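You operate a simulated robot arm through the tools that you are given. There is no shell and no other tool. Be economical: measure what you need, move in short steps, check, and stop when the job is done.

Carry out the task below with a simulated two-armed robot. There is one attempt and no reset: what you move stays moved.

JOB
Pick up the blue block with the smallest size on its label from the top of the grey shelf at the end of the line with one hand, pass it to the other hand and put it on the top of the side table.

Only the result counts: the job must be done as asked and must still hold three seconds after the hand-in. Knocking over, shifting, dropping, spilling or breaking anything else fails it.

ROBOT AND FRAMES
Two 7-joint arms with two-finger parallel grippers on one trunk, on a base that drives. Base frame: it is fixed to the floor where the robot stands at the start and does not move with it; the origin is under the middle of the robot, x ahead of it, y to its left, z up. Readings come in m, rad, newtons and seconds.
The left shoulder is at the start at [0.077, 0.182, 1.062], the right one opposite. With the tool pointing down near the work surface each hand reaches from about 0.3 to 0.76 m from the robot's upright axis, wherever it stands, measured 20 degrees to its own side. Places, roughly: top of the side table [0.5, 0.7, 1]. Payload 3.91 kg a hand.
The TCP of each hand is the grasp point between the finger pads, 0.03 m short of the fingertips. In the tool frame z runs along the fingers and y along their closing line. The gripper opens to 0.11 m. The fingers are 0.02 m wide and 0.01 m thick; the gripper's body (0.048 by 0.112 m) begins 0.055 m behind the TCP.
Orientation is told as [roll, pitch, yaw] about the base's x, y, z axes, in that order, counted from this pose: with the fingers straight down and closing along the base's y, the tool's x points along the base's -x, its y along +y and its z along -z.

CONTROLS
- The arms move only by the tool nudge_tool. It takes "left_targets", "right_targets" or both (then of equal length, played together; a hand with none holds still); each is a list of rows, each an object (a shift or turn left out is 0, a gripper value left out holds the last) with "xyz": the shift along the tool's x, y, z in m, a list of three; "rot": the turn, a rotation vector about the tool's x, y, z in rad, a list of three; "fingers": the finger opening in m, from 0 to 0.11. In form: [{"xyz": [dx, dy, dz], "rot": [wx, wy, wz], "fingers": fingers}, ...]. A call has 1 to 10 rows; each row shifts and turns the commanded pose from where the row before left it, along the tool's axes as they then stand. Each row takes 0.2 s and may step no farther than 0.05 m and 0.15 rad from the row before; otherwise, or with a gripper value out of range, the whole call is refused. Where a pose cannot be reached the arm comes as near as it can. A force on the tool above 40 N (or 10 N above the force at the start of the call, whichever is more), or a blocked arm, ends the call early, and 0.2 s more pass. The fingers move at their own pace (about 0.072 m/s each) and stop on an object; they squeeze with about 44 N. The grip force told is the motor's: it shows also when the fingers shut on nothing. Time passes only in rows, and 0.2 s behind the last, so rows that do not move let the fingers close. It gives the time, the measured TCP pose, the force on the tool (base axes), the opening and the grip force at its end, in the units of the frame above (readings bear some noise), with the torque about the TCP (base axes, N m) and any sound that the robot's microphone picked up.
- Cameras (640 x 400 px; columns grow to the right, rows downward): "scene" is now at [0.2224, -0.0122, 1.2371]; the picture's right is [-0.14, -0.99, 0.00], its down [-0.67, 0.09, -0.74] and it looks along [0.73, -0.10, -0.67] (base axes); focal length 249 px, centre (320, 200). "left" rides on the left gripper at [0.072, -0.017, -0.103] in its tool frame; the picture's right is [0.23, 0.97, 0.00], its down [-0.76, 0.18, -0.62] and it looks along [-0.61, 0.14, 0.78] (tool axes); focal length 222 px, centre (320, 200). "right" rides on the right gripper at [0.072, 0.017, -0.103] in its tool frame; the picture's right is [-0.23, 0.97, 0.00], its down [-0.76, -0.18, -0.62] and it looks along [-0.61, -0.14, 0.78] (tool axes); focal length 222 px, centre (320, 200). There is no depth. A picture from a camera that has moved, and an enlarged one, comes with that camera's place and axes in the base frame and with its lens.
- grab_frame(camera): a new picture of that camera. No time passes.
- slide_trunk(by): slides the trunk up (or, below 0, down) by that many m; the arms and the scene camera ride with it, the base frame stays. It gives what a move gives, with no picture.
- steer(legs): drives the robot by 1 to 6 legs, each [ahead, left, turn to the left] in m, m and rad, along the robot's own axes; the way and the turn of a leg run together, so that a leg with both is an arc; at most 1.5 m and 3.142 rad a leg. The arms and the cameras ride along, it lands a little off, and it stops where it bumps. It gives what a move gives.
- pan_tilt(pan, tilt): turns the head with the scene camera to pan (to the left, within 1.396 rad either way) and tilt (down, from -0.506 to 1.204), counted from straight ahead of the robot. It gives what a move gives.
- close_up(camera, box): a new picture of the part [left, top, right, bottom] of that camera's present view, enlarged. No time passes.
- job_done(): hands the job in; it is judged then, once.

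Work in short steps. Places have to be worked out from the pictures, the camera data and where the tool is seen: move nearer, look again, correct. Check each grasp and each placing, and mend what went wrong. You have 120 turns and 100 pictures in all, those below and enlarged ones among them. Open the grippers and draw the arms clear of the work before you hand the job in, unless the task says otherwise; then end with one line.

The tools are called after "Request:" by a JSON object that holds its "api" and its "payload". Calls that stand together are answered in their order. nudge_tool: Moves the arms, as the interface text tells. Its arguments: {"type":"object","properties":{"left_targets":{"type":"array"},"right_targets":{"type":"array"}},"required":[]} The other tools are called the same way: slide_trunk (by) slides the trunk up or down; steer (legs) drives the base; pan_tilt (pan, tilt) turns the head that bears the scene camera; grab_frame (camera) takes a picture; close_up (camera, box) takes an enlarged picture of a part of a camera's view; job_done () hands the job in.

At the start:

```text
time_s: 0.0
left_tcp_pos: [0.5077, 0.2069, 1.0425]
left_tcp_rot: [0.0, 0.001, 0.001]
left_force: [0.0, -0.3, 0.2]
left_wrist_torque: [-0.01, -0.04, 0.01]
left_grip_width: 0.1101
left_grip_force: 0.0
right_tcp_pos: [0.3832, -0.2007, 1.0596]
right_tcp_rot: [0.001, 0.0, 0.002]
right_force: [-0.6, -1.2, 0.1]
right_wrist_torque: [-0.01, 0.0, 0.04]
right_grip_width: 0.1098
right_grip_force: 0.0
trunk travel left (down, up): [-0.325, 0.189]
robot x, y, heading: [0.0017, -0.0, 0.004]
head pan, tilt: [-0.138, 0.74]
```

scene: 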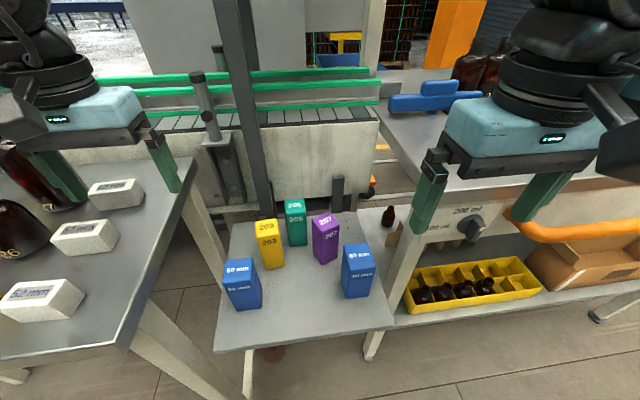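
right: 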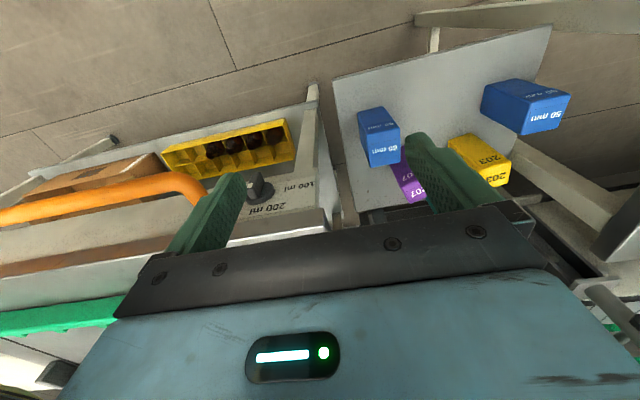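
left: 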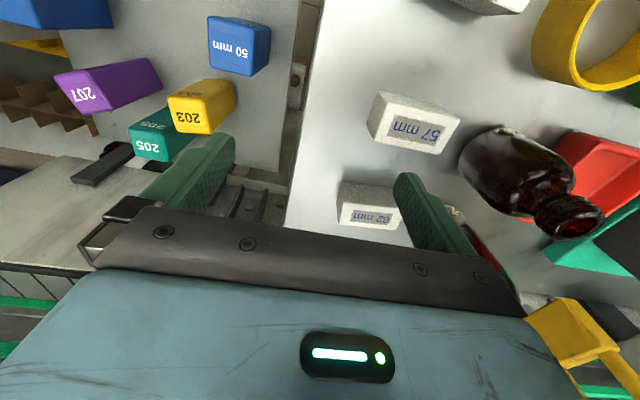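

I see two blue blocks on the grey shelf; I'll read their labels enlarged.

Request:
{"api": "close_up", "payload": {"camera": "scene", "box": [210, 180, 400, 320]}}

Request:
{"api": "close_up", "payload": {"camera": "right", "box": [330, 60, 590, 220]}}

```text
2.86 times, centred on (305, 250) of scene
camera zoom: at [0.2224, -0.0122, 1.2371], right [-0.14, -0.99, 0.0], down [-0.67, 0.09, -0.74], along [0.73, -0.1, -0.67], focal length 712 px, centre (363, 57)
```

zoom: 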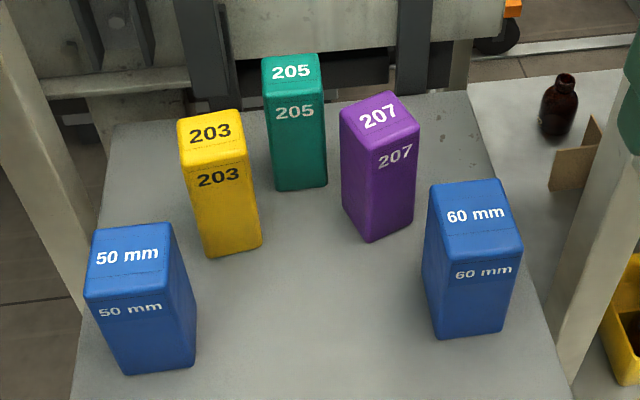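

```text
2.46 times, centred on (460, 140) of right
camera zoom: at [0.3107, -0.1808, 1.1621], right [0.23, 0.97, 0.0], down [0.76, -0.18, 0.62], along [0.61, -0.14, -0.78], focal length 547 px, centre (-25, 348)
```

zoom: 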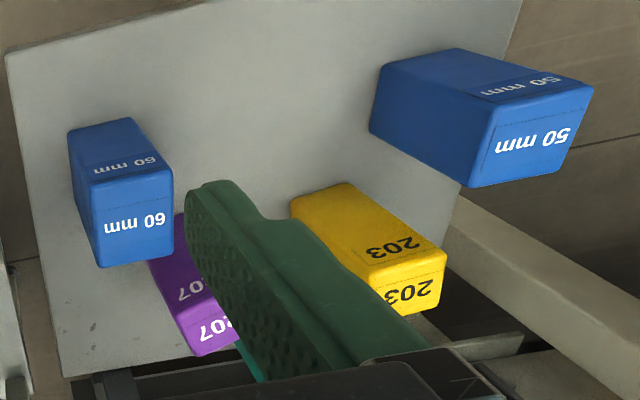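

The target is the left one, "50 mm", with its top centre triangulated at about (0.48, 0.10, 0.85) and the shelf at about z 0.755. Next I look left at the side table.

Request:
{"api": "pan_tilt", "payload": {"pan": 0.85, "tilt": 0.7}}

Request:
{"api": "grab_frame", "payload": {"camera": "scene"}}

```text
time_s: 1.3
left_tcp_pos: [0.5075, 0.2082, 1.0436]
left_tcp_rot: [-0.001, -0.002, 0.0]
left_force: [-0.3, -0.2, 0.3]
left_wrist_torque: [0.01, 0.04, 0.01]
left_grip_width: 0.1102
left_grip_force: 0.0
right_tcp_pos: [0.3827, -0.1996, 1.0586]
right_tcp_rot: [0.0, 0.001, 0.0]
right_force: [0.9, 0.6, -0.4]
right_wrist_torque: [-0.01, -0.03, 0.0]
right_grip_width: 0.1099
right_grip_force: 0.0
trunk travel left (down, up): [-0.325, 0.189]
robot x, y, heading: [-0.0038, 0.0026, -0.002]
head pan, tilt: [0.85, 0.7]
```

```text
94 pictures are left
camera scene: at [0.196, 0.063, 1.2405], right [0.75, -0.66, 0.0], down [-0.43, -0.48, -0.76], along [0.51, 0.57, -0.64], focal length 249 px, centre (320, 200)
```

scene: 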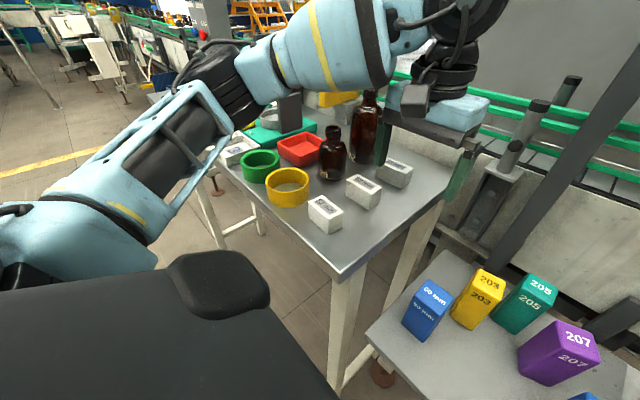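

The table top is at about z 0.95, with its right edge at about y 0.186, and the left hand hovers over it. I raise the left hand clear, then back the base up a little to give the right arm room for a tilted front grasp.

Request:
{"api": "nudge_tool", "payload": {"left_targets": [{"xyz": [0, 0, -0.05]}, {"xyz": [0, 0, -0.05]}, {"xyz": [0, 0, -0.05]}, {"xyz": [0, 0, -0.05]}]}}

Request:
{"api": "steer", "payload": {"legs": [[-0.15, 0, 0]]}}

Request:
{"api": "pan_tilt", "payload": {"pan": 0.2, "tilt": 0.75}}

Request:
{"api": "grab_frame", "payload": {"camera": "scene"}}

Request:
{"api": "grab_frame", "payload": {"camera": "left"}}

```text
time_s: 2.3
left_tcp_pos: [0.5086, 0.2076, 1.2449]
left_tcp_rot: [0.0, -0.003, -0.001]
left_force: [0.4, 0.5, 0.2]
left_wrist_torque: [0.01, -0.04, 0.0]
left_grip_width: 0.1098
left_grip_force: 0.0
right_tcp_pos: [0.3831, -0.2006, 1.0607]
right_tcp_rot: [0.003, 0.0, 0.001]
right_force: [0.3, 0.4, 0.6]
right_wrist_torque: [0.03, -0.07, 0.0]
right_grip_width: 0.11
right_grip_force: 0.1
trunk travel left (down, up): [-0.325, 0.189]
robot x, y, heading: [-0.0001, 0.0011, 0.004]
head pan, tilt: [0.85, 0.7]
```

```text
time_s: 3.6
left_tcp_pos: [0.3636, 0.2086, 1.2432]
left_tcp_rot: [0.0, -0.001, -0.001]
left_force: [-0.2, 0.2, 0.6]
left_wrist_torque: [0.03, -0.01, -0.01]
left_grip_width: 0.1099
left_grip_force: 0.2
right_tcp_pos: [0.2376, -0.2009, 1.0584]
right_tcp_rot: [-0.001, 0.002, 0.0]
right_force: [-0.8, 0.2, 0.2]
right_wrist_torque: [0.04, 0.0, -0.02]
right_grip_width: 0.11
right_grip_force: 0.0
trunk travel left (down, up): [-0.325, 0.189]
robot x, y, heading: [-0.1436, -0.0024, 0.002]
head pan, tilt: [0.85, 0.7]
```

```text
time_s: 4.7
left_tcp_pos: [0.3642, 0.2096, 1.2436]
left_tcp_rot: [0.0, 0.0, -0.001]
left_force: [-0.1, -0.2, -0.5]
left_wrist_torque: [-0.01, 0.04, 0.02]
left_grip_width: 0.1101
left_grip_force: 0.0
right_tcp_pos: [0.2387, -0.2008, 1.0586]
right_tcp_rot: [-0.001, 0.001, 0.001]
right_force: [-0.1, 0.3, -0.1]
right_wrist_torque: [0.04, -0.01, -0.01]
right_grip_width: 0.1099
right_grip_force: 0.2
trunk travel left (down, up): [-0.325, 0.189]
robot x, y, heading: [-0.1476, -0.0016, 0.002]
head pan, tilt: [0.201, 0.75]
```

```text
93 pictures are left
camera scene: at [0.0758, 0.0158, 1.2363], right [0.2, -0.98, 0.0], down [-0.67, -0.14, -0.73], along [0.72, 0.15, -0.68], focal length 249 px, centre (320, 200)
```

scene: 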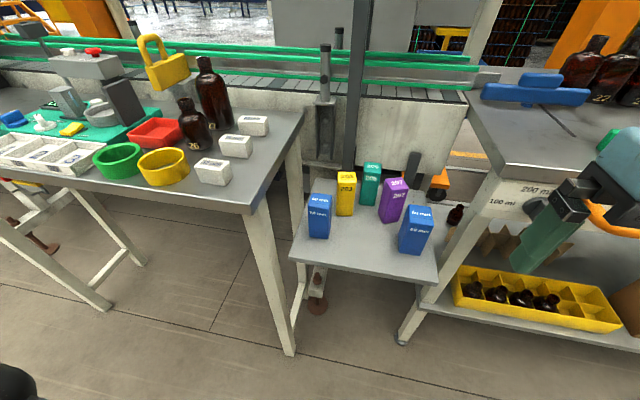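

```text
92 pictures are left
camera left: at [0.2914, 0.1917, 1.3469], right [-0.23, 0.97, 0.0], down [0.76, 0.18, 0.62], along [0.61, 0.14, -0.78], focal length 222 px, centre (320, 200)
```

left: 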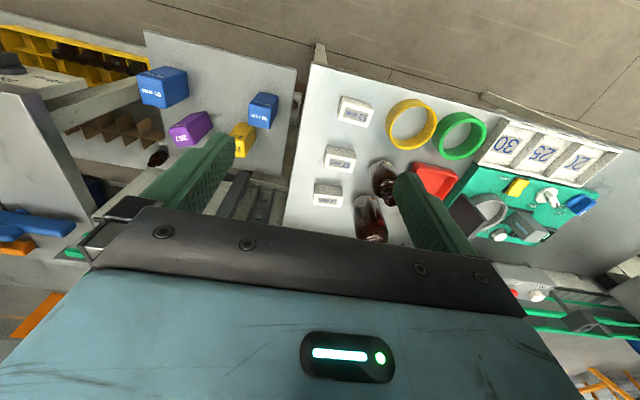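

Close-up of the table to find free space for the block.

Request:
{"api": "close_up", "payload": {"camera": "scene", "box": [80, 60, 320, 220]}}

Request:
{"api": "close_up", "payload": {"camera": "left", "box": [270, 50, 510, 250]}}

```text
2.50 times, centred on (200, 140) of scene
camera zoom: at [0.0758, 0.0158, 1.2363], right [0.2, -0.98, 0.0], down [-0.67, -0.14, -0.73], along [0.72, 0.15, -0.68], focal length 623 px, centre (620, 350)
```

zoom: 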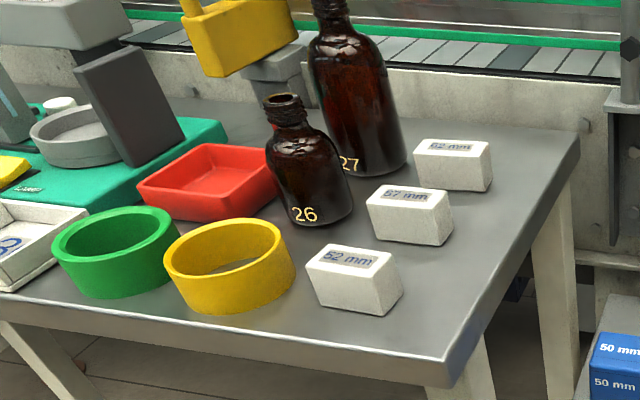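

```text
2.00 times, centred on (390, 150) of left
camera zoom: at [0.2914, 0.1917, 1.3469], right [-0.23, 0.97, 0.0], down [0.76, 0.18, 0.62], along [0.61, 0.14, -0.78], focal length 444 px, centre (180, 300)
```

zoom: 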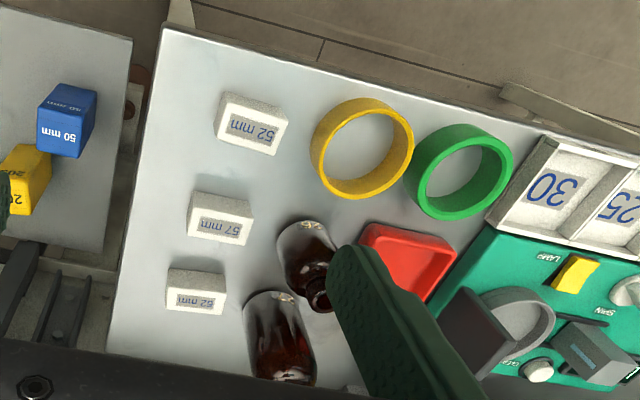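

The best free spot on the table is behind the "62 mm" block, at about (0.655, 0.25). Now I tilt the right hand forward in free air to about 30° below horizontal, drifting toward the middle.

Request:
{"api": "nudge_tool", "payload": {"right_targets": [{"xyz": [-0.01, 0.03, 0], "rot": [0, -0.15, 0]}, {"xyz": [-0.01, 0.03, 0], "rot": [0, -0.15, 0]}, {"xyz": [-0.01, 0.03, 0], "rot": [0, -0.15, 0]}, {"xyz": [0, 0.03, 0], "rot": [0, -0.15, 0]}, {"xyz": [0, 0.03, 0], "rot": [0, -0.15, 0]}, {"xyz": [0, 0.03, 0], "rot": [0, -0.15, 0]}, {"xyz": [0, 0.03, 0], "rot": [0, -0.15, 0]}, {"xyz": [0, 0, 0]}]}}

Request:
{"api": "grab_frame", "payload": {"camera": "scene"}}

Request:
{"api": "grab_frame", "payload": {"camera": "right"}}

```text
time_s: 6.5
left_tcp_pos: [0.3636, 0.2078, 1.2435]
left_tcp_rot: [-0.001, -0.001, 0.0]
left_force: [-0.4, -1.1, -0.4]
left_wrist_torque: [-0.01, 0.03, 0.02]
left_grip_width: 0.11
left_grip_force: 0.1
right_tcp_pos: [0.2658, 0.0087, 1.0646]
right_tcp_rot: [0.005, -1.05, -0.003]
right_force: [0.0, -0.8, 0.3]
right_wrist_torque: [0.01, 0.03, -0.04]
right_grip_width: 0.11
right_grip_force: 0.2
trunk travel left (down, up): [-0.325, 0.189]
robot x, y, heading: [-0.1441, 0.0005, 0.002]
head pan, tilt: [0.201, 0.75]
```

```text
89 pictures are left
camera scene: at [0.0761, 0.015, 1.2363], right [0.2, -0.98, 0.0], down [-0.67, -0.14, -0.73], along [0.72, 0.15, -0.68], focal length 249 px, centre (320, 200)
```

scene: 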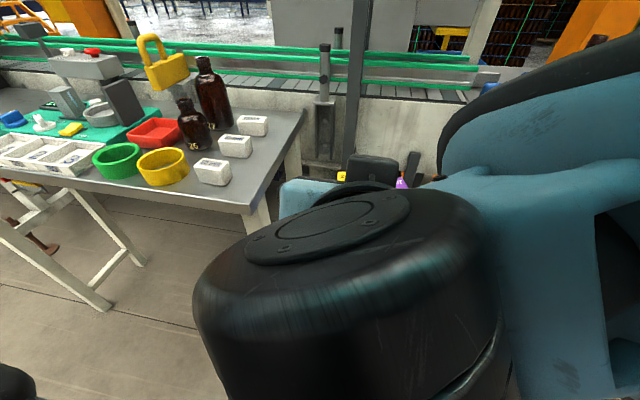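

```text
88 pictures are left
camera right: at [0.1403, 0.0282, 1.0529], right [0.11, 0.97, 0.2], down [-0.16, -0.18, 0.97], along [0.98, -0.14, 0.14], focal length 222 px, centre (320, 200)
```

right: 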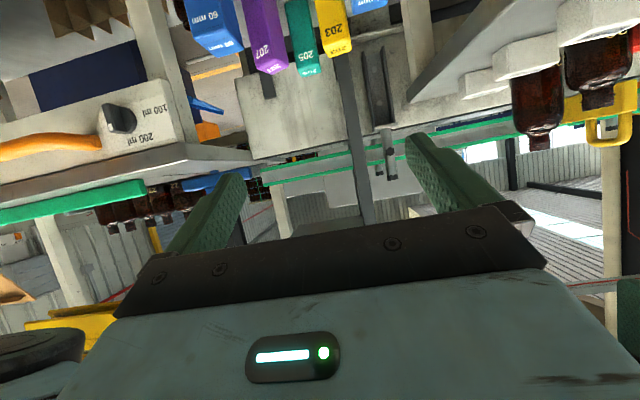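

The tilt works cleanly. Now I move to a pre-grasp point in front of the block, about (0.376, 0.098, 0.85), along the tool axis.

Request:
{"api": "nudge_tool", "payload": {"right_targets": [{"xyz": [0.022, 0.015, 0.034]}, {"xyz": [0.022, 0.015, 0.034]}, {"xyz": [0.022, 0.015, 0.034]}, {"xyz": [0.022, 0.015, 0.034]}, {"xyz": [0.022, 0.015, 0.034]}, {"xyz": [0.022, 0.014, 0.033]}, {}]}}

Request:
{"api": "grab_frame", "payload": {"camera": "scene"}}

Request:
{"api": "grab_frame", "payload": {"camera": "right"}}

Request:
{"api": "grab_frame", "payload": {"camera": "left"}}

```text
time_s: 8.1
left_tcp_pos: [0.3638, 0.2084, 1.2426]
left_tcp_rot: [-0.001, 0.001, 0.001]
left_force: [0.0, -0.8, -0.4]
left_wrist_torque: [0.01, 0.0, -0.01]
left_grip_width: 0.11
left_grip_force: 0.1
right_tcp_pos: [0.3799, 0.0999, 0.8468]
right_tcp_rot: [0.001, -1.049, -0.001]
right_force: [0.3, 0.4, -0.2]
right_wrist_torque: [-0.01, -0.03, -0.01]
right_grip_width: 0.1102
right_grip_force: 0.2
trunk travel left (down, up): [-0.325, 0.189]
robot x, y, heading: [-0.1444, -0.0003, 0.002]
head pan, tilt: [0.201, 0.75]
```

```text
87 pictures are left
camera scene: at [0.0756, 0.0155, 1.2364], right [0.2, -0.98, 0.0], down [-0.67, -0.14, -0.73], along [0.72, 0.15, -0.68], focal length 249 px, centre (320, 200)
```

scene: 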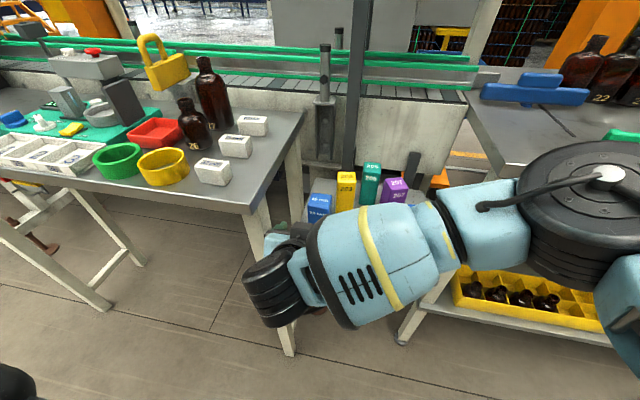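

```text
86 pictures are left
camera right: at [0.2544, 0.1181, 0.8352], right [0.11, 0.97, 0.2], down [-0.16, -0.18, 0.97], along [0.98, -0.14, 0.14], focal length 222 px, centre (320, 200)
```

right: 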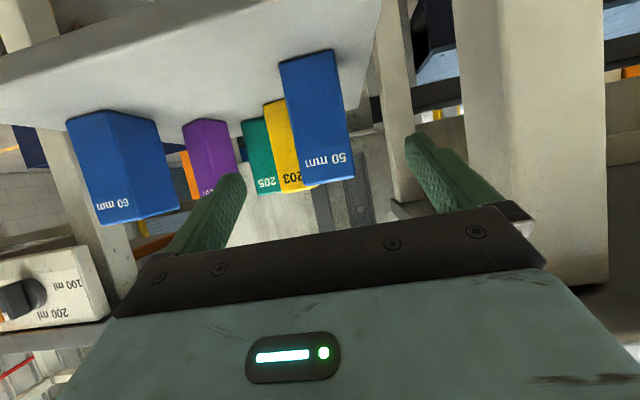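

```text
85 pictures are left
camera left: at [0.2912, 0.1915, 1.3471], right [-0.23, 0.97, 0.0], down [0.76, 0.18, 0.62], along [0.61, 0.14, -0.78], focal length 222 px, centre (320, 200)
```

left: 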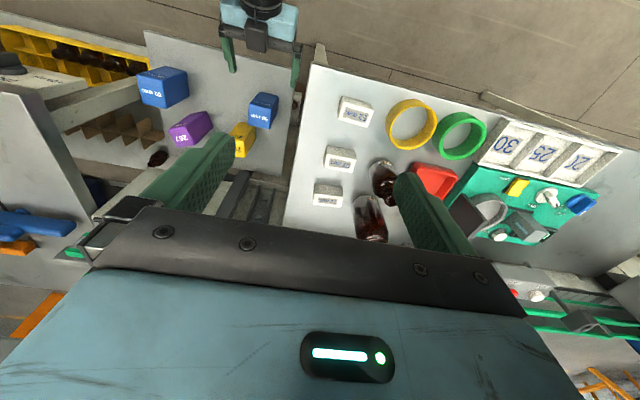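

Block, gripper and leg clearances look consistent (block centre y about 0.10). I narrow the fingers to 0.085 and advance along the tool axis around the block.

Request:
{"api": "nudge_tool", "payload": {"right_targets": [{"fingers": 0.085}, {"xyz": [-0.001, 0, 0.028]}, {"xyz": [-0.001, 0, 0.028]}, {"xyz": [-0.001, 0, 0.028]}, {"xyz": [-0.001, 0, 0.027]}, {}]}}

Request:
{"api": "grab_frame", "payload": {"camera": "right"}}

Request:
{"api": "close_up", "payload": {"camera": "left", "box": [160, 0, 360, 170]}}

```text
time_s: 9.4
left_tcp_pos: [0.3645, 0.2092, 1.2429]
left_tcp_rot: [0.0, -0.001, 0.001]
left_force: [-0.2, 0.4, 0.3]
left_wrist_torque: [0.0, 0.01, 0.01]
left_grip_width: 0.1101
left_grip_force: 0.0
right_tcp_pos: [0.4791, 0.1, 0.7972]
right_tcp_rot: [0.0, -1.05, 0.0]
right_force: [0.4, 0.1, 0.3]
right_wrist_torque: [0.01, -0.03, 0.01]
right_grip_width: 0.0849
right_grip_force: 0.1
trunk travel left (down, up): [-0.325, 0.189]
robot x, y, heading: [-0.1461, 0.0017, 0.003]
head pan, tilt: [0.201, 0.75]
```

```text
84 pictures are left
camera right: at [0.3526, 0.1187, 0.7849], right [0.11, 0.97, 0.2], down [-0.16, -0.18, 0.97], along [0.98, -0.14, 0.14], focal length 222 px, centre (320, 200)
```

right: 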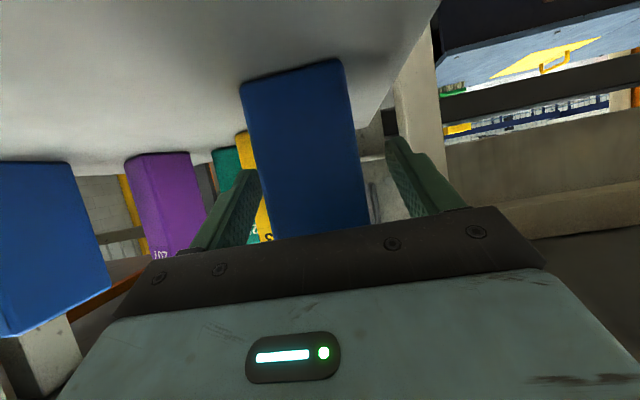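

```text
2.35 times, centred on (260, 85) of left
camera zoom: at [0.2913, 0.1917, 1.347], right [-0.23, 0.97, 0.0], down [0.76, 0.18, 0.62], along [0.61, 0.14, -0.78], focal length 523 px, centre (461, 471)
```

zoom: 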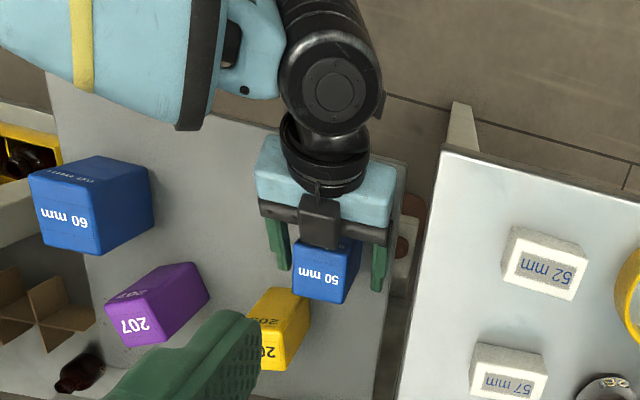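

The block sits between the pads and clear of the neighbours; I close the right gripper.

Request:
{"api": "nudge_tool", "payload": {"right_targets": [{"fingers": 0.06}, {"fingers": 0.03}, {}, {}]}}

```text
time_s: 10.4
left_tcp_pos: [0.3633, 0.2094, 1.2432]
left_tcp_rot: [0.0, 0.0, -0.001]
left_force: [-0.1, -0.6, -0.3]
left_wrist_torque: [0.01, -0.01, 0.01]
left_grip_width: 0.1098
left_grip_force: 0.1
right_tcp_pos: [0.4778, 0.1007, 0.797]
right_tcp_rot: [0.0, -1.048, -0.001]
right_force: [0.8, -0.1, 0.9]
right_wrist_torque: [0.02, -0.03, 0.0]
right_grip_width: 0.0496
right_grip_force: 44.3
trunk travel left (down, up): [-0.325, 0.189]
robot x, y, heading: [-0.145, 0.0006, 0.001]
head pan, tilt: [0.201, 0.75]
```

Gripped at 0.0496 m with full force. I lift straight up in steps.

Request:
{"api": "nudge_tool", "payload": {"right_targets": [{"xyz": [-0.0217, 0, -0.0125]}, {"xyz": [-0.0433, 0, -0.0249]}, {"xyz": [-0.0433, 0, -0.0249]}, {"xyz": [-0.0433, 0, -0.0249]}, {"xyz": [0, -0.04, 0]}, {"xyz": [0, -0.04, 0]}, {"xyz": [0, -0.04, 0]}, {}]}}

Request:
{"api": "grab_frame", "payload": {"camera": "scene"}}

Request:
{"api": "grab_frame", "payload": {"camera": "left"}}

Request:
{"api": "grab_frame", "payload": {"camera": "right"}}

```text
time_s: 12.2
left_tcp_pos: [0.3646, 0.2091, 1.2422]
left_tcp_rot: [-0.001, 0.0, 0.0]
left_force: [0.5, -0.3, -0.1]
left_wrist_torque: [-0.02, -0.04, 0.0]
left_grip_width: 0.1099
left_grip_force: 0.1
right_tcp_pos: [0.4764, -0.021, 0.972]
right_tcp_rot: [0.0, -1.049, 0.001]
right_force: [0.8, -0.4, -2.4]
right_wrist_torque: [0.01, -0.02, -0.02]
right_grip_width: 0.0496
right_grip_force: 44.6
trunk travel left (down, up): [-0.325, 0.189]
robot x, y, heading: [-0.1433, -0.0002, 0.002]
head pan, tilt: [0.201, 0.75]
```

```text
82 pictures are left
camera scene: at [0.076, 0.0165, 1.2363], right [0.2, -0.98, 0.0], down [-0.67, -0.14, -0.73], along [0.72, 0.15, -0.68], focal length 249 px, centre (320, 200)
```

scene: 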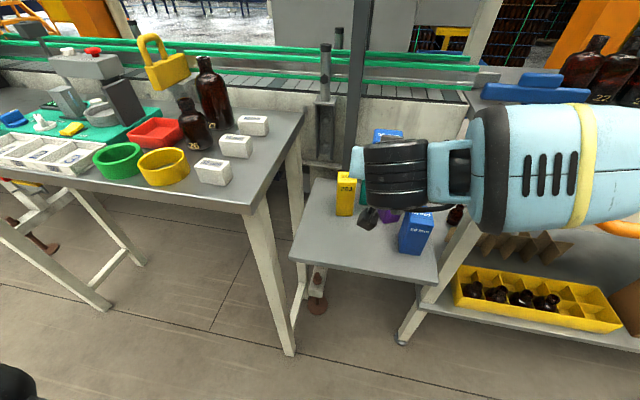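

```text
81 pictures are left
camera left: at [0.2917, 0.1927, 1.3467], right [-0.23, 0.97, 0.0], down [0.76, 0.18, 0.62], along [0.61, 0.14, -0.78], focal length 222 px, centre (320, 200)
```

left: 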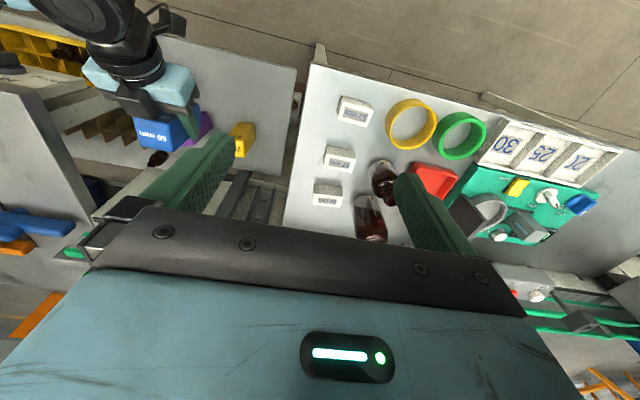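

```text
80 pictures are left
camera right: at [0.3504, -0.0024, 0.9601], right [0.11, 0.97, 0.2], down [-0.16, -0.18, 0.97], along [0.98, -0.14, 0.14], focal length 222 px, centre (320, 200)
```

right: 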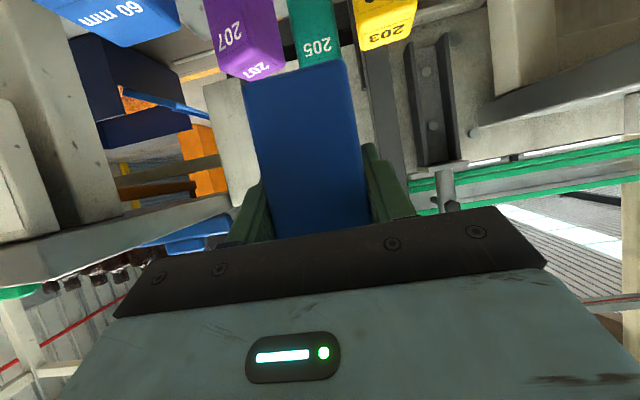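

The block is held securely. Let me zoom in on the right gripper's top from the left camera to check clearances for the handover.

Request:
{"api": "close_up", "payload": {"camera": "left", "box": [60, 0, 260, 170]}}

Request:
{"api": "close_up", "payload": {"camera": "scene", "box": [300, 100, 500, 240]}}

```text
2.35 times, centred on (160, 85) of left
camera zoom: at [0.2917, 0.1927, 1.3467], right [-0.23, 0.97, 0.0], down [0.76, 0.18, 0.62], along [0.61, 0.14, -0.78], focal length 523 px, centre (696, 471)
```

zoom: 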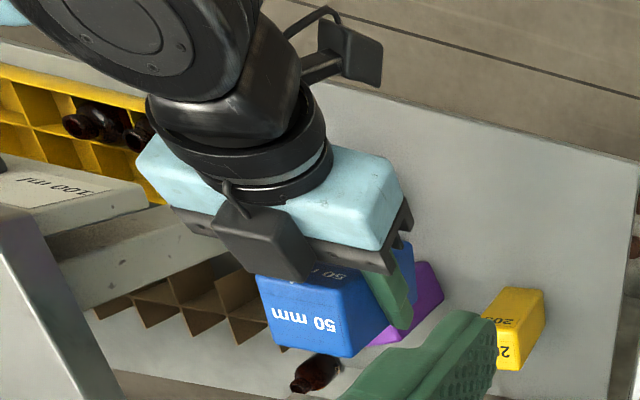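

```text
2.86 times, centred on (400, 170) of scene
camera zoom: at [0.076, 0.0165, 1.2363], right [0.2, -0.98, 0.0], down [-0.67, -0.14, -0.73], along [0.72, 0.15, -0.68], focal length 712 px, centre (91, 286)
```

zoom: 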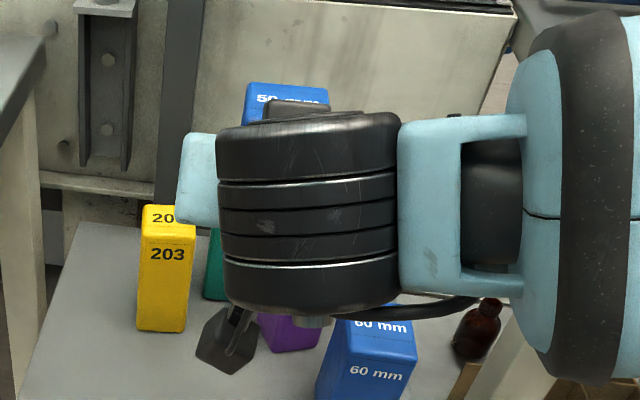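

A small box sits on the right gripper's top between |y|<0.02, which the left fingers can straddle. I raise the right hand 5 cm and bring the left hand high above the block.

Request:
{"api": "nudge_tool", "payload": {"left_targets": [{"xyz": [0, 0, -0.05]}, {"xyz": [-0.0195, -0.0383, 0]}, {"xyz": [-0.0195, -0.0383, 0]}, {"xyz": [-0.0195, -0.0383, 0]}, {"xyz": [-0.0195, -0.0383, 0]}, {"xyz": [-0.0195, -0.0383, 0]}, {"xyz": [-0.0195, -0.0383, 0], "fingers": 0.09}, {}], "right_targets": [{"xyz": [-0.0433, 0, -0.0249]}, {}, {}, {}, {}, {}, {}, {}]}}

Request:
{"api": "grab_frame", "payload": {"camera": "left"}}

Request:
{"api": "grab_frame", "payload": {"camera": "scene"}}

```text
time_s: 14.2
left_tcp_pos: [0.4095, 0.0313, 1.2495]
left_tcp_rot: [-0.038, -0.021, 0.033]
left_force: [-0.6, 0.7, 0.8]
left_wrist_torque: [0.01, 0.01, 0.0]
left_grip_width: 0.09
left_grip_force: 0.0
left hand out of reach, approached as far as the arm can: row 1, 4, 5, 6, 7
right_tcp_pos: [0.477, -0.0211, 1.0228]
right_tcp_rot: [-0.001, -1.046, 0.0]
right_force: [-1.0, 0.3, -2.5]
right_wrist_torque: [-0.01, 0.02, -0.03]
right_grip_width: 0.0496
right_grip_force: 43.9
trunk travel left (down, up): [-0.325, 0.189]
robot x, y, heading: [-0.1462, 0.0026, 0.004]
head pan, tilt: [0.201, 0.75]
stopped in row 8 (left hand): the arm was blocked; the commanded pose is now the measured one
```

```text
77 pictures are left
camera left: at [0.3352, 0.0167, 1.3524], right [-0.26, 0.97, -0.04], down [0.74, 0.22, 0.63], along [0.62, 0.13, -0.77], focal length 222 px, centre (320, 200)
```

left: 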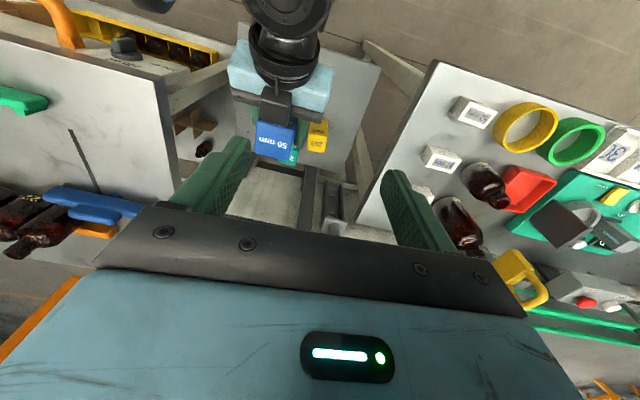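

```text
76 pictures are left
camera scene: at [0.0761, 0.0157, 1.2363], right [0.2, -0.98, 0.0], down [-0.67, -0.14, -0.73], along [0.72, 0.15, -0.68], focal length 249 px, centre (320, 200)
```

scene: 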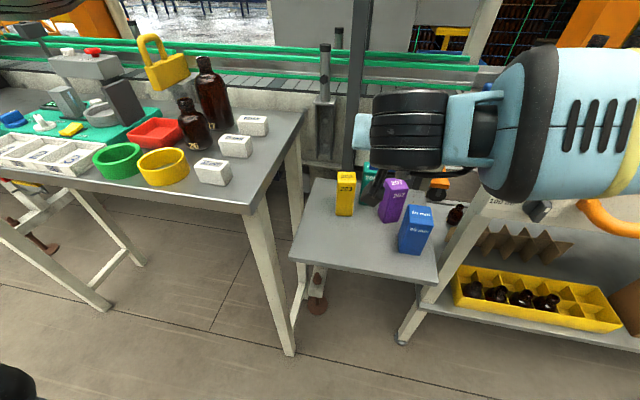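

The left hand is at its reach limit that high and far, so I bring the handover point closer and lower: right TCP to about (0.39, 0.02, 0.97), with the left straightened and lowered a bit.

Request:
{"api": "nudge_tool", "payload": {"right_targets": [{"xyz": [0.0289, 0.0133, -0.0168]}, {"xyz": [0.0289, 0.0133, -0.0168]}, {"xyz": [0.0289, 0.0133, -0.0168]}, {}], "left_targets": [{}, {"xyz": [0.005, 0, 0.03]}, {"xyz": [0.005, -0.005, 0.03], "rot": [-0.038, 0.021, 0.033]}, {}]}}

Request:
{"api": "grab_frame", "payload": {"camera": "left"}}

```text
time_s: 15.2
left_tcp_pos: [0.403, 0.0219, 1.1874]
left_tcp_rot: [0.004, 0.0, -0.006]
left_force: [1.0, 0.5, -0.3]
left_wrist_torque: [0.01, 0.04, -0.04]
left_grip_width: 0.0901
left_grip_force: 0.1
left hand out of reach, approached as far as the arm can: row 2
right_tcp_pos: [0.39, 0.0176, 0.9729]
right_tcp_rot: [-0.001, -1.049, 0.0]
right_force: [-0.4, 0.0, -1.9]
right_wrist_torque: [0.03, 0.0, -0.04]
right_grip_width: 0.0497
right_grip_force: 43.7
trunk travel left (down, up): [-0.325, 0.189]
robot x, y, heading: [-0.1465, -0.0013, -0.003]
head pan, tilt: [0.201, 0.75]
```

```text
75 pictures are left
camera left: at [0.3295, 0.0048, 1.2917], right [-0.22, 0.98, 0.0], down [0.76, 0.17, 0.62], along [0.61, 0.14, -0.78], focal length 222 px, centre (320, 200)
```

left: 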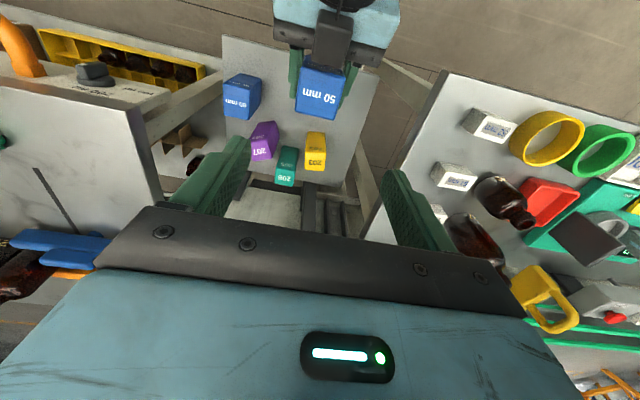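

The block top is at about (0.393, 0.020, 1.026), nearly under the left hand. I descend to just above it and check.

Request:
{"api": "nudge_tool", "payload": {"left_targets": [{"xyz": [0.004, -0.001, 0.04]}, {"xyz": [0.004, -0.001, 0.04]}, {"xyz": [0, 0, 0.015]}, {}]}}

Request:
{"api": "grab_frame", "payload": {"camera": "left"}}

Request:
{"api": "grab_frame", "payload": {"camera": "scene"}}

```text
time_s: 16.2
left_tcp_pos: [0.3931, 0.0223, 1.0931]
left_tcp_rot: [0.005, 0.001, -0.006]
left_force: [-0.7, 0.2, -0.2]
left_wrist_torque: [-0.02, 0.02, 0.0]
left_grip_width: 0.0899
left_grip_force: 0.1
right_tcp_pos: [0.3892, 0.0178, 0.9727]
right_tcp_rot: [-0.001, -1.05, -0.002]
right_force: [0.4, 0.0, -1.6]
right_wrist_torque: [-0.02, 0.0, -0.01]
right_grip_width: 0.0496
right_grip_force: 44.1
trunk travel left (down, up): [-0.325, 0.189]
robot x, y, heading: [-0.1452, 0.0029, 0.003]
head pan, tilt: [0.201, 0.75]
```

```text
74 pictures are left
camera left: at [0.3205, 0.0035, 1.1968], right [-0.22, 0.97, 0.0], down [0.76, 0.17, 0.62], along [0.61, 0.14, -0.78], focal length 222 px, centre (320, 200)
```

left: 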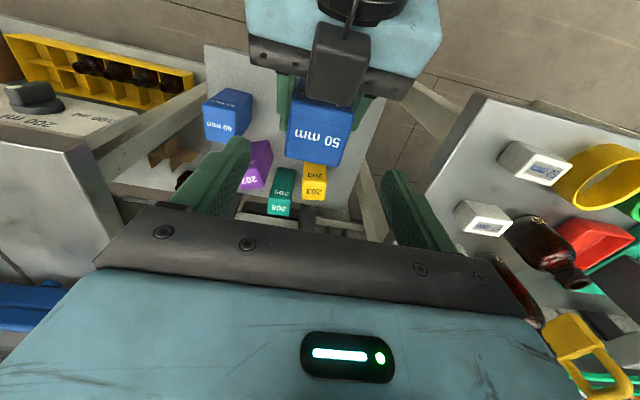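

```text
73 pictures are left
camera scene: at [0.076, 0.0159, 1.2363], right [0.2, -0.98, 0.0], down [-0.67, -0.14, -0.73], along [0.72, 0.15, -0.68], focal length 249 px, centre (320, 200)
```

scene: 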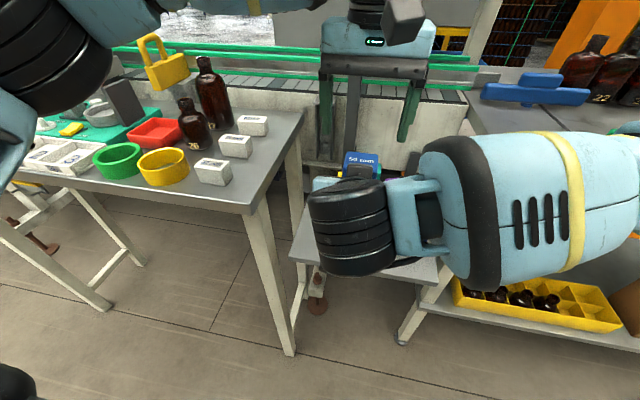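

Alignment is good in both views. I descend 7 cm so the left fingers straddle the top of the block above the right fingers.

Request:
{"api": "nudge_tool", "payload": {"left_targets": [{"xyz": [-0.004, -0.002, 0.025]}, {"xyz": [0, -0.001, 0.025]}, {"xyz": [0, 0, 0.02]}, {}]}}

Request:
{"api": "grab_frame", "payload": {"camera": "left"}}

Request:
{"api": "close_up", "payload": {"camera": "scene", "box": [280, 60, 460, 220]}}

Request:
{"api": "grab_frame", "payload": {"camera": "right"}}

```text
time_s: 17.2
left_tcp_pos: [0.3979, 0.0183, 1.022]
left_tcp_rot: [0.003, 0.0, -0.004]
left_force: [0.5, 0.6, 0.3]
left_wrist_torque: [-0.01, 0.03, 0.03]
left_grip_width: 0.0899
left_grip_force: 0.0
right_tcp_pos: [0.3897, 0.0182, 0.974]
right_tcp_rot: [0.001, -1.05, -0.002]
right_force: [-0.7, 0.4, -0.9]
right_wrist_torque: [-0.02, 0.01, 0.03]
right_grip_width: 0.0496
right_grip_force: 43.4
trunk travel left (down, up): [-0.325, 0.189]
robot x, y, heading: [-0.145, 0.0015, 0.002]
head pan, tilt: [0.201, 0.75]
```

```text
72 pictures are left
camera left: at [0.3255, 0.0007, 1.1263], right [-0.22, 0.98, 0.0], down [0.76, 0.17, 0.62], along [0.61, 0.14, -0.78], focal length 222 px, centre (320, 200)
```

left: 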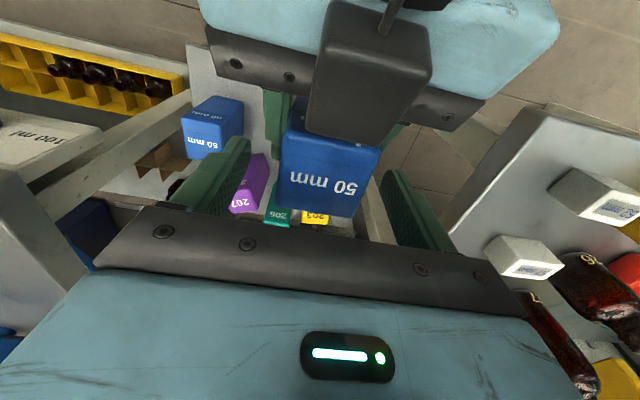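

```text
2.50 times, centred on (370, 140) of scene
camera zoom: at [0.0758, 0.0158, 1.2363], right [0.2, -0.98, 0.0], down [-0.67, -0.14, -0.73], along [0.72, 0.15, -0.68], focal length 623 px, centre (195, 350)
```

zoom: 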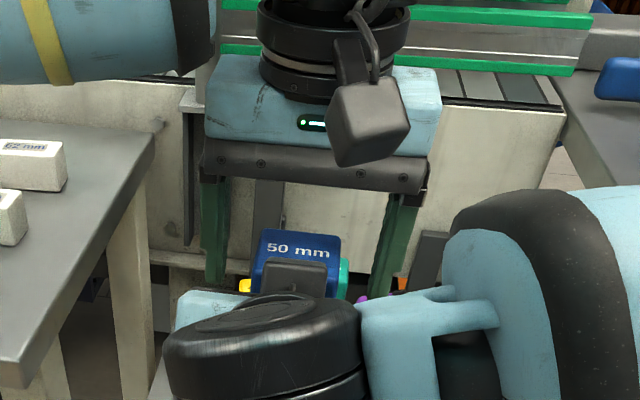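

```text
70 pictures are left
camera right: at [0.2634, 0.0372, 0.9614], right [0.11, 0.97, 0.2], down [-0.16, -0.18, 0.97], along [0.98, -0.14, 0.14], focal length 222 px, centre (320, 200)
```

right: 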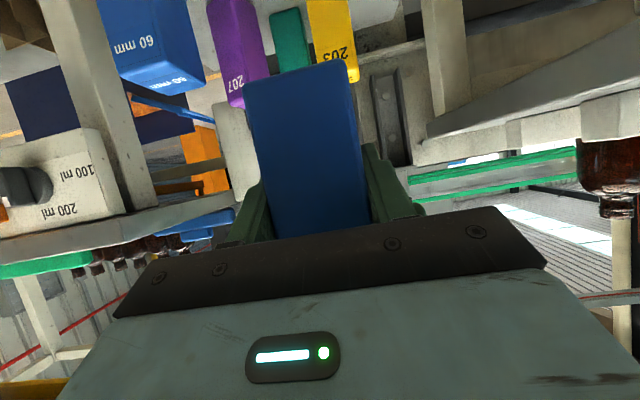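

The left pads flank the block top, clear of the right fingers. I centre slightly and close the left gripper.

Request:
{"api": "nudge_tool", "payload": {"left_targets": [{"xyz": [0.003, 0.002, 0]}, {"fingers": 0.06}, {"fingers": 0.03}, {}, {}]}}

```text
time_s: 18.4
left_tcp_pos: [0.3945, 0.0196, 1.024]
left_tcp_rot: [0.003, 0.0, -0.006]
left_force: [-0.3, -9.6, -0.1]
left_wrist_torque: [-0.32, 0.05, 0.32]
left_grip_width: 0.0498
left_grip_force: 44.0
right_tcp_pos: [0.3895, 0.0197, 0.9724]
right_tcp_rot: [0.0, -1.05, 0.0]
right_force: [-0.8, 10.3, -1.3]
right_wrist_torque: [-0.2, 0.03, -0.29]
right_grip_width: 0.0496
right_grip_force: 44.4
trunk travel left (down, up): [-0.325, 0.189]
robot x, y, heading: [-0.1451, -0.0039, 0.002]
head pan, tilt: [0.201, 0.75]
```

Both hands hold it, with a 10 N sideways strain; I relieve it with a 1.5 mm left shift, then open the right hand.

Request:
{"api": "nudge_tool", "payload": {"left_targets": [{"xyz": [0, -0.0015, 0]}, {}, {}, {}], "right_targets": [{}, {"fingers": 0.055}, {"fingers": 0.08}, {}]}}

```text
time_s: 19.4
left_tcp_pos: [0.3941, 0.0192, 1.0232]
left_tcp_rot: [0.004, 0.0, -0.005]
left_force: [0.4, -0.7, -0.4]
left_wrist_torque: [-0.02, -0.04, 0.02]
left_grip_width: 0.0497
left_grip_force: 44.3
right_tcp_pos: [0.3899, 0.0189, 0.9728]
right_tcp_rot: [0.0, -1.048, -0.002]
right_force: [0.3, 0.2, 0.3]
right_wrist_torque: [0.04, 0.01, -0.01]
right_grip_width: 0.0802
right_grip_force: 0.0
trunk travel left (down, up): [-0.325, 0.189]
robot x, y, heading: [-0.1455, -0.0021, -0.001]
head pan, tilt: [0.201, 0.75]
```

The right hand is released and the left holds. I withdraw the right hand straight back horizontally, then to the right.

Request:
{"api": "nudge_tool", "payload": {"right_targets": [{"xyz": [0.0199, 0, -0.0347]}, {"xyz": [0.0199, 0, -0.0347]}, {"xyz": [0.0199, 0, -0.0347]}, {"xyz": [0, -0.045, 0]}, {"xyz": [0, -0.045, 0]}, {"xyz": [0, -0.045, 0]}, {"xyz": [0, -0.045, 0]}, {}]}}

Request:
{"api": "grab_frame", "payload": {"camera": "scene"}}

Request:
{"api": "grab_frame", "payload": {"camera": "left"}}

```text
time_s: 21.2
left_tcp_pos: [0.3938, 0.0189, 1.0237]
left_tcp_rot: [0.003, 0.003, -0.004]
left_force: [0.6, -0.6, 0.1]
left_wrist_torque: [0.02, 0.01, -0.01]
left_grip_width: 0.0497
left_grip_force: 44.2
right_tcp_pos: [0.3195, -0.125, 0.9759]
right_tcp_rot: [-0.001, -1.049, 0.004]
right_force: [0.6, -0.5, 0.3]
right_wrist_torque: [-0.02, 0.01, -0.01]
right_grip_width: 0.08
right_grip_force: 0.1
right hand out of reach, approached as far as the arm can: row 5, 6, 7
trunk travel left (down, up): [-0.325, 0.189]
robot x, y, heading: [-0.1444, 0.0019, 0.001]
head pan, tilt: [0.201, 0.75]
```

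```text
69 pictures are left
camera scene: at [0.0761, 0.0167, 1.2362], right [0.2, -0.98, 0.0], down [-0.67, -0.14, -0.73], along [0.72, 0.15, -0.68], focal length 249 px, centre (320, 200)
```

scene: 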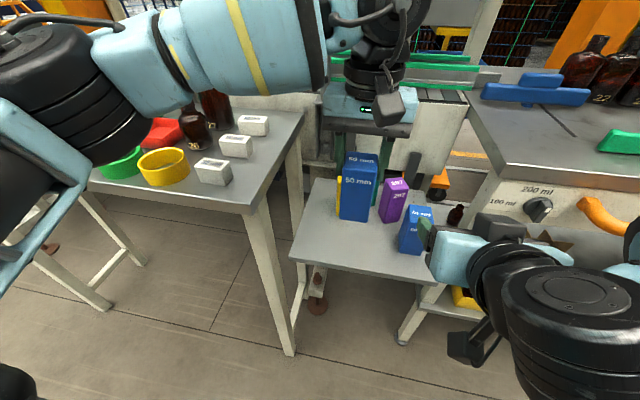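

```text
68 pictures are left
camera left: at [0.3216, 0.0022, 1.1271], right [-0.22, 0.98, 0.0], down [0.76, 0.17, 0.62], along [0.61, 0.14, -0.78], focal length 222 px, centre (320, 200)
```

left: 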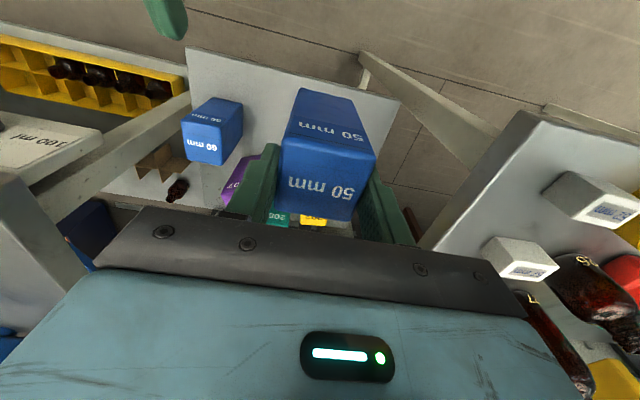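

The left hand holds the block firmly. I raise the trunk 15 cm to lift block and elbows above the table items, then drive forward to the starting spot.

Request:
{"api": "slide_trunk", "payload": {"by": 0.15}}

Request:
{"api": "steer", "payload": {"legs": [[0.15, 0, 0]]}}

Request:
{"api": "pan_tilt", "payload": {"pan": 0.4, "tilt": 0.75}}

Request:
{"api": "grab_frame", "payload": {"camera": "scene"}}

Request:
{"api": "grab_frame", "payload": {"camera": "left"}}

```text
time_s: 23.0
left_tcp_pos: [0.3938, 0.019, 1.1728]
left_tcp_rot: [0.003, 0.003, -0.007]
left_force: [0.2, -1.1, -1.2]
left_wrist_torque: [0.02, 0.01, -0.01]
left_grip_width: 0.0494
left_grip_force: 43.7
right_tcp_pos: [0.3177, -0.1261, 1.1248]
right_tcp_rot: [-0.001, -1.045, 0.0]
right_force: [-0.5, 0.7, -0.5]
right_wrist_torque: [0.0, 0.01, -0.02]
right_grip_width: 0.0798
right_grip_force: 0.1
trunk travel left (down, up): [-0.475, 0.039]
robot x, y, heading: [-0.1485, 0.0027, -0.001]
head pan, tilt: [0.201, 0.75]
```

```text
time_s: 24.4
left_tcp_pos: [0.541, 0.0187, 1.1741]
left_tcp_rot: [0.005, 0.0, -0.007]
left_force: [-0.4, -0.9, -2.6]
left_wrist_torque: [-0.01, -0.01, -0.02]
left_grip_width: 0.0496
left_grip_force: 44.1
right_tcp_pos: [0.4664, -0.1275, 1.1261]
right_tcp_rot: [0.001, -1.048, -0.001]
right_force: [0.7, -0.2, 0.6]
right_wrist_torque: [-0.01, 0.02, -0.01]
right_grip_width: 0.0801
right_grip_force: 0.0
trunk travel left (down, up): [-0.475, 0.039]
robot x, y, heading: [0.0056, -0.0008, -0.005]
head pan, tilt: [0.201, 0.75]
```

```text
time_s: 25.1
left_tcp_pos: [0.5413, 0.0194, 1.1742]
left_tcp_rot: [0.003, 0.001, -0.006]
left_force: [0.5, 0.0, -2.2]
left_wrist_torque: [0.03, 0.01, 0.02]
left_grip_width: 0.0494
left_grip_force: 44.3
right_tcp_pos: [0.467, -0.1259, 1.1256]
right_tcp_rot: [0.0, -1.048, -0.001]
right_force: [0.6, 0.7, 0.5]
right_wrist_torque: [-0.01, 0.01, 0.03]
right_grip_width: 0.08
right_grip_force: 0.1
trunk travel left (down, up): [-0.475, 0.039]
robot x, y, heading: [0.0024, 0.0032, -0.002]
head pan, tilt: [0.4, 0.75]
```

```text
67 pictures are left
camera scene: at [0.1426, 0.0313, 1.4074], right [0.39, -0.92, 0.0], down [-0.63, -0.26, -0.73], along [0.67, 0.28, -0.68], focal length 249 px, centre (320, 200)
```

scene: 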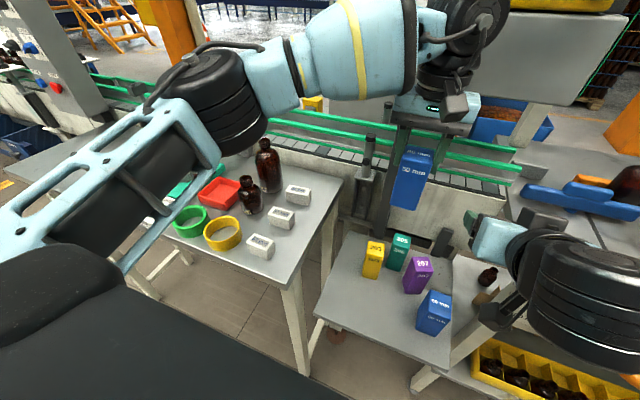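

```text
66 pictures are left
camera left: at [0.4694, 0.0013, 1.2775], right [-0.22, 0.98, 0.0], down [0.76, 0.17, 0.62], along [0.61, 0.14, -0.78], focal length 222 px, centre (320, 200)
```

left: 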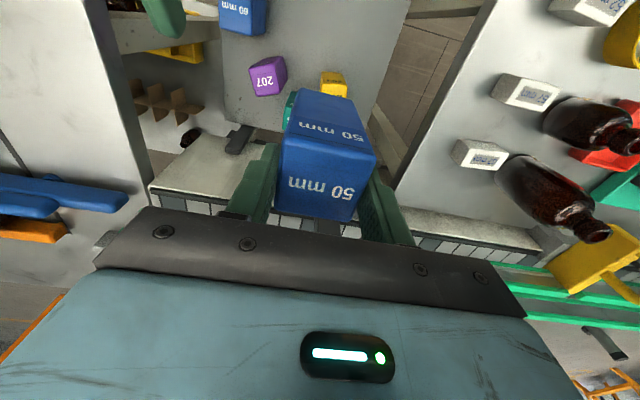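

Zoom on the table's rear corner to confirm the free spot and the table height.

Request:
{"api": "close_up", "payload": {"camera": "scene", "box": [190, 120, 390, 290]}}

Request:
{"api": "close_up", "payload": {"camera": "left", "box": [380, 60, 620, 260]}}

```text
2.35 times, centred on (290, 205) of scene
camera zoom: at [0.1426, 0.0313, 1.4074], right [0.39, -0.92, 0.0], down [-0.63, -0.26, -0.73], along [0.67, 0.28, -0.68], focal length 587 px, centre (391, 188)
```

zoom: 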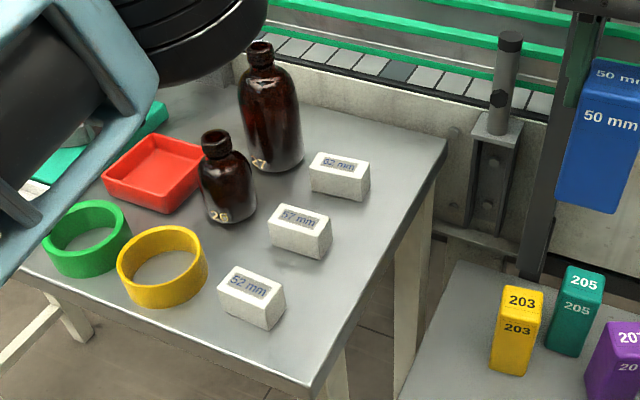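

```text
2.00 times, centred on (500, 160) of left
camera zoom: at [0.4694, 0.0013, 1.2775], right [-0.22, 0.98, 0.0], down [0.76, 0.17, 0.62], along [0.61, 0.14, -0.78], focal length 444 px, centre (-40, 280)
```

zoom: 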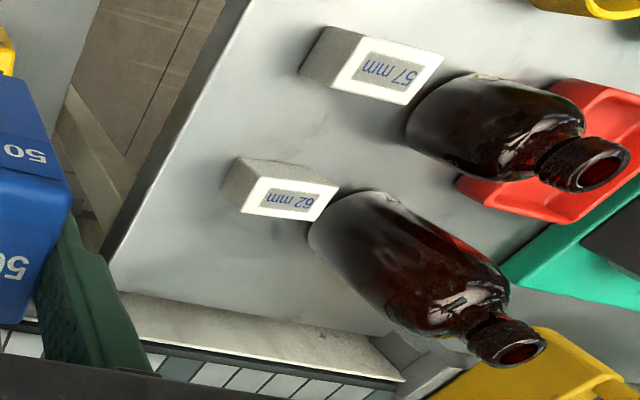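

The table top is at about z 0.965, its rear edge about x 0.69 and the rear of "62 mm" about x 0.597, so I aim for (0.643, 0.24). I move halfway there at height and look.

Request:
{"api": "nudge_tool", "payload": {"left_targets": [{"xyz": [-0.017, 0.0368, 0]}, {"xyz": [-0.017, 0.0368, 0]}, {"xyz": [-0.017, 0.0368, 0]}, {}]}}

Request:
{"api": "grab_frame", "payload": {"camera": "scene"}}

```text
time_s: 26.1
left_tcp_pos: [0.5944, 0.1274, 1.1748]
left_tcp_rot: [0.004, 0.0, -0.007]
left_force: [0.8, 0.3, -2.1]
left_wrist_torque: [0.01, -0.02, 0.0]
left_grip_width: 0.0493
left_grip_force: 44.1
right_tcp_pos: [0.4664, -0.1267, 1.1258]
right_tcp_rot: [0.002, -1.049, -0.003]
right_force: [0.4, -0.2, 0.4]
right_wrist_torque: [-0.05, -0.01, 0.0]
right_grip_width: 0.0802
right_grip_force: 0.1
trunk travel left (down, up): [-0.475, 0.039]
robot x, y, heading: [0.0045, 0.001, 0.001]
head pan, tilt: [0.4, 0.75]
```

```text
63 pictures are left
camera scene: at [0.1422, 0.0308, 1.4075], right [0.39, -0.92, 0.0], down [-0.63, -0.26, -0.73], along [0.67, 0.28, -0.68], focal length 249 px, centre (320, 200)
```

scene: 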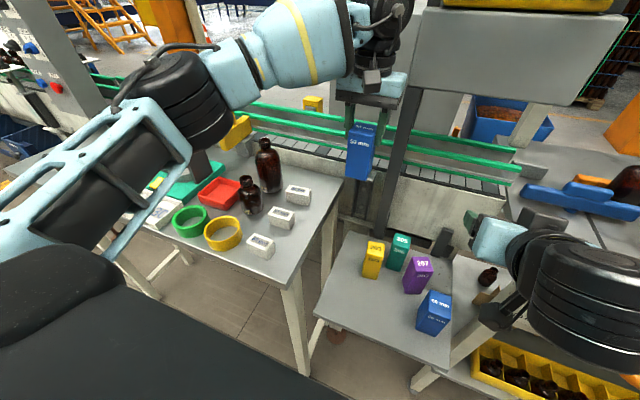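

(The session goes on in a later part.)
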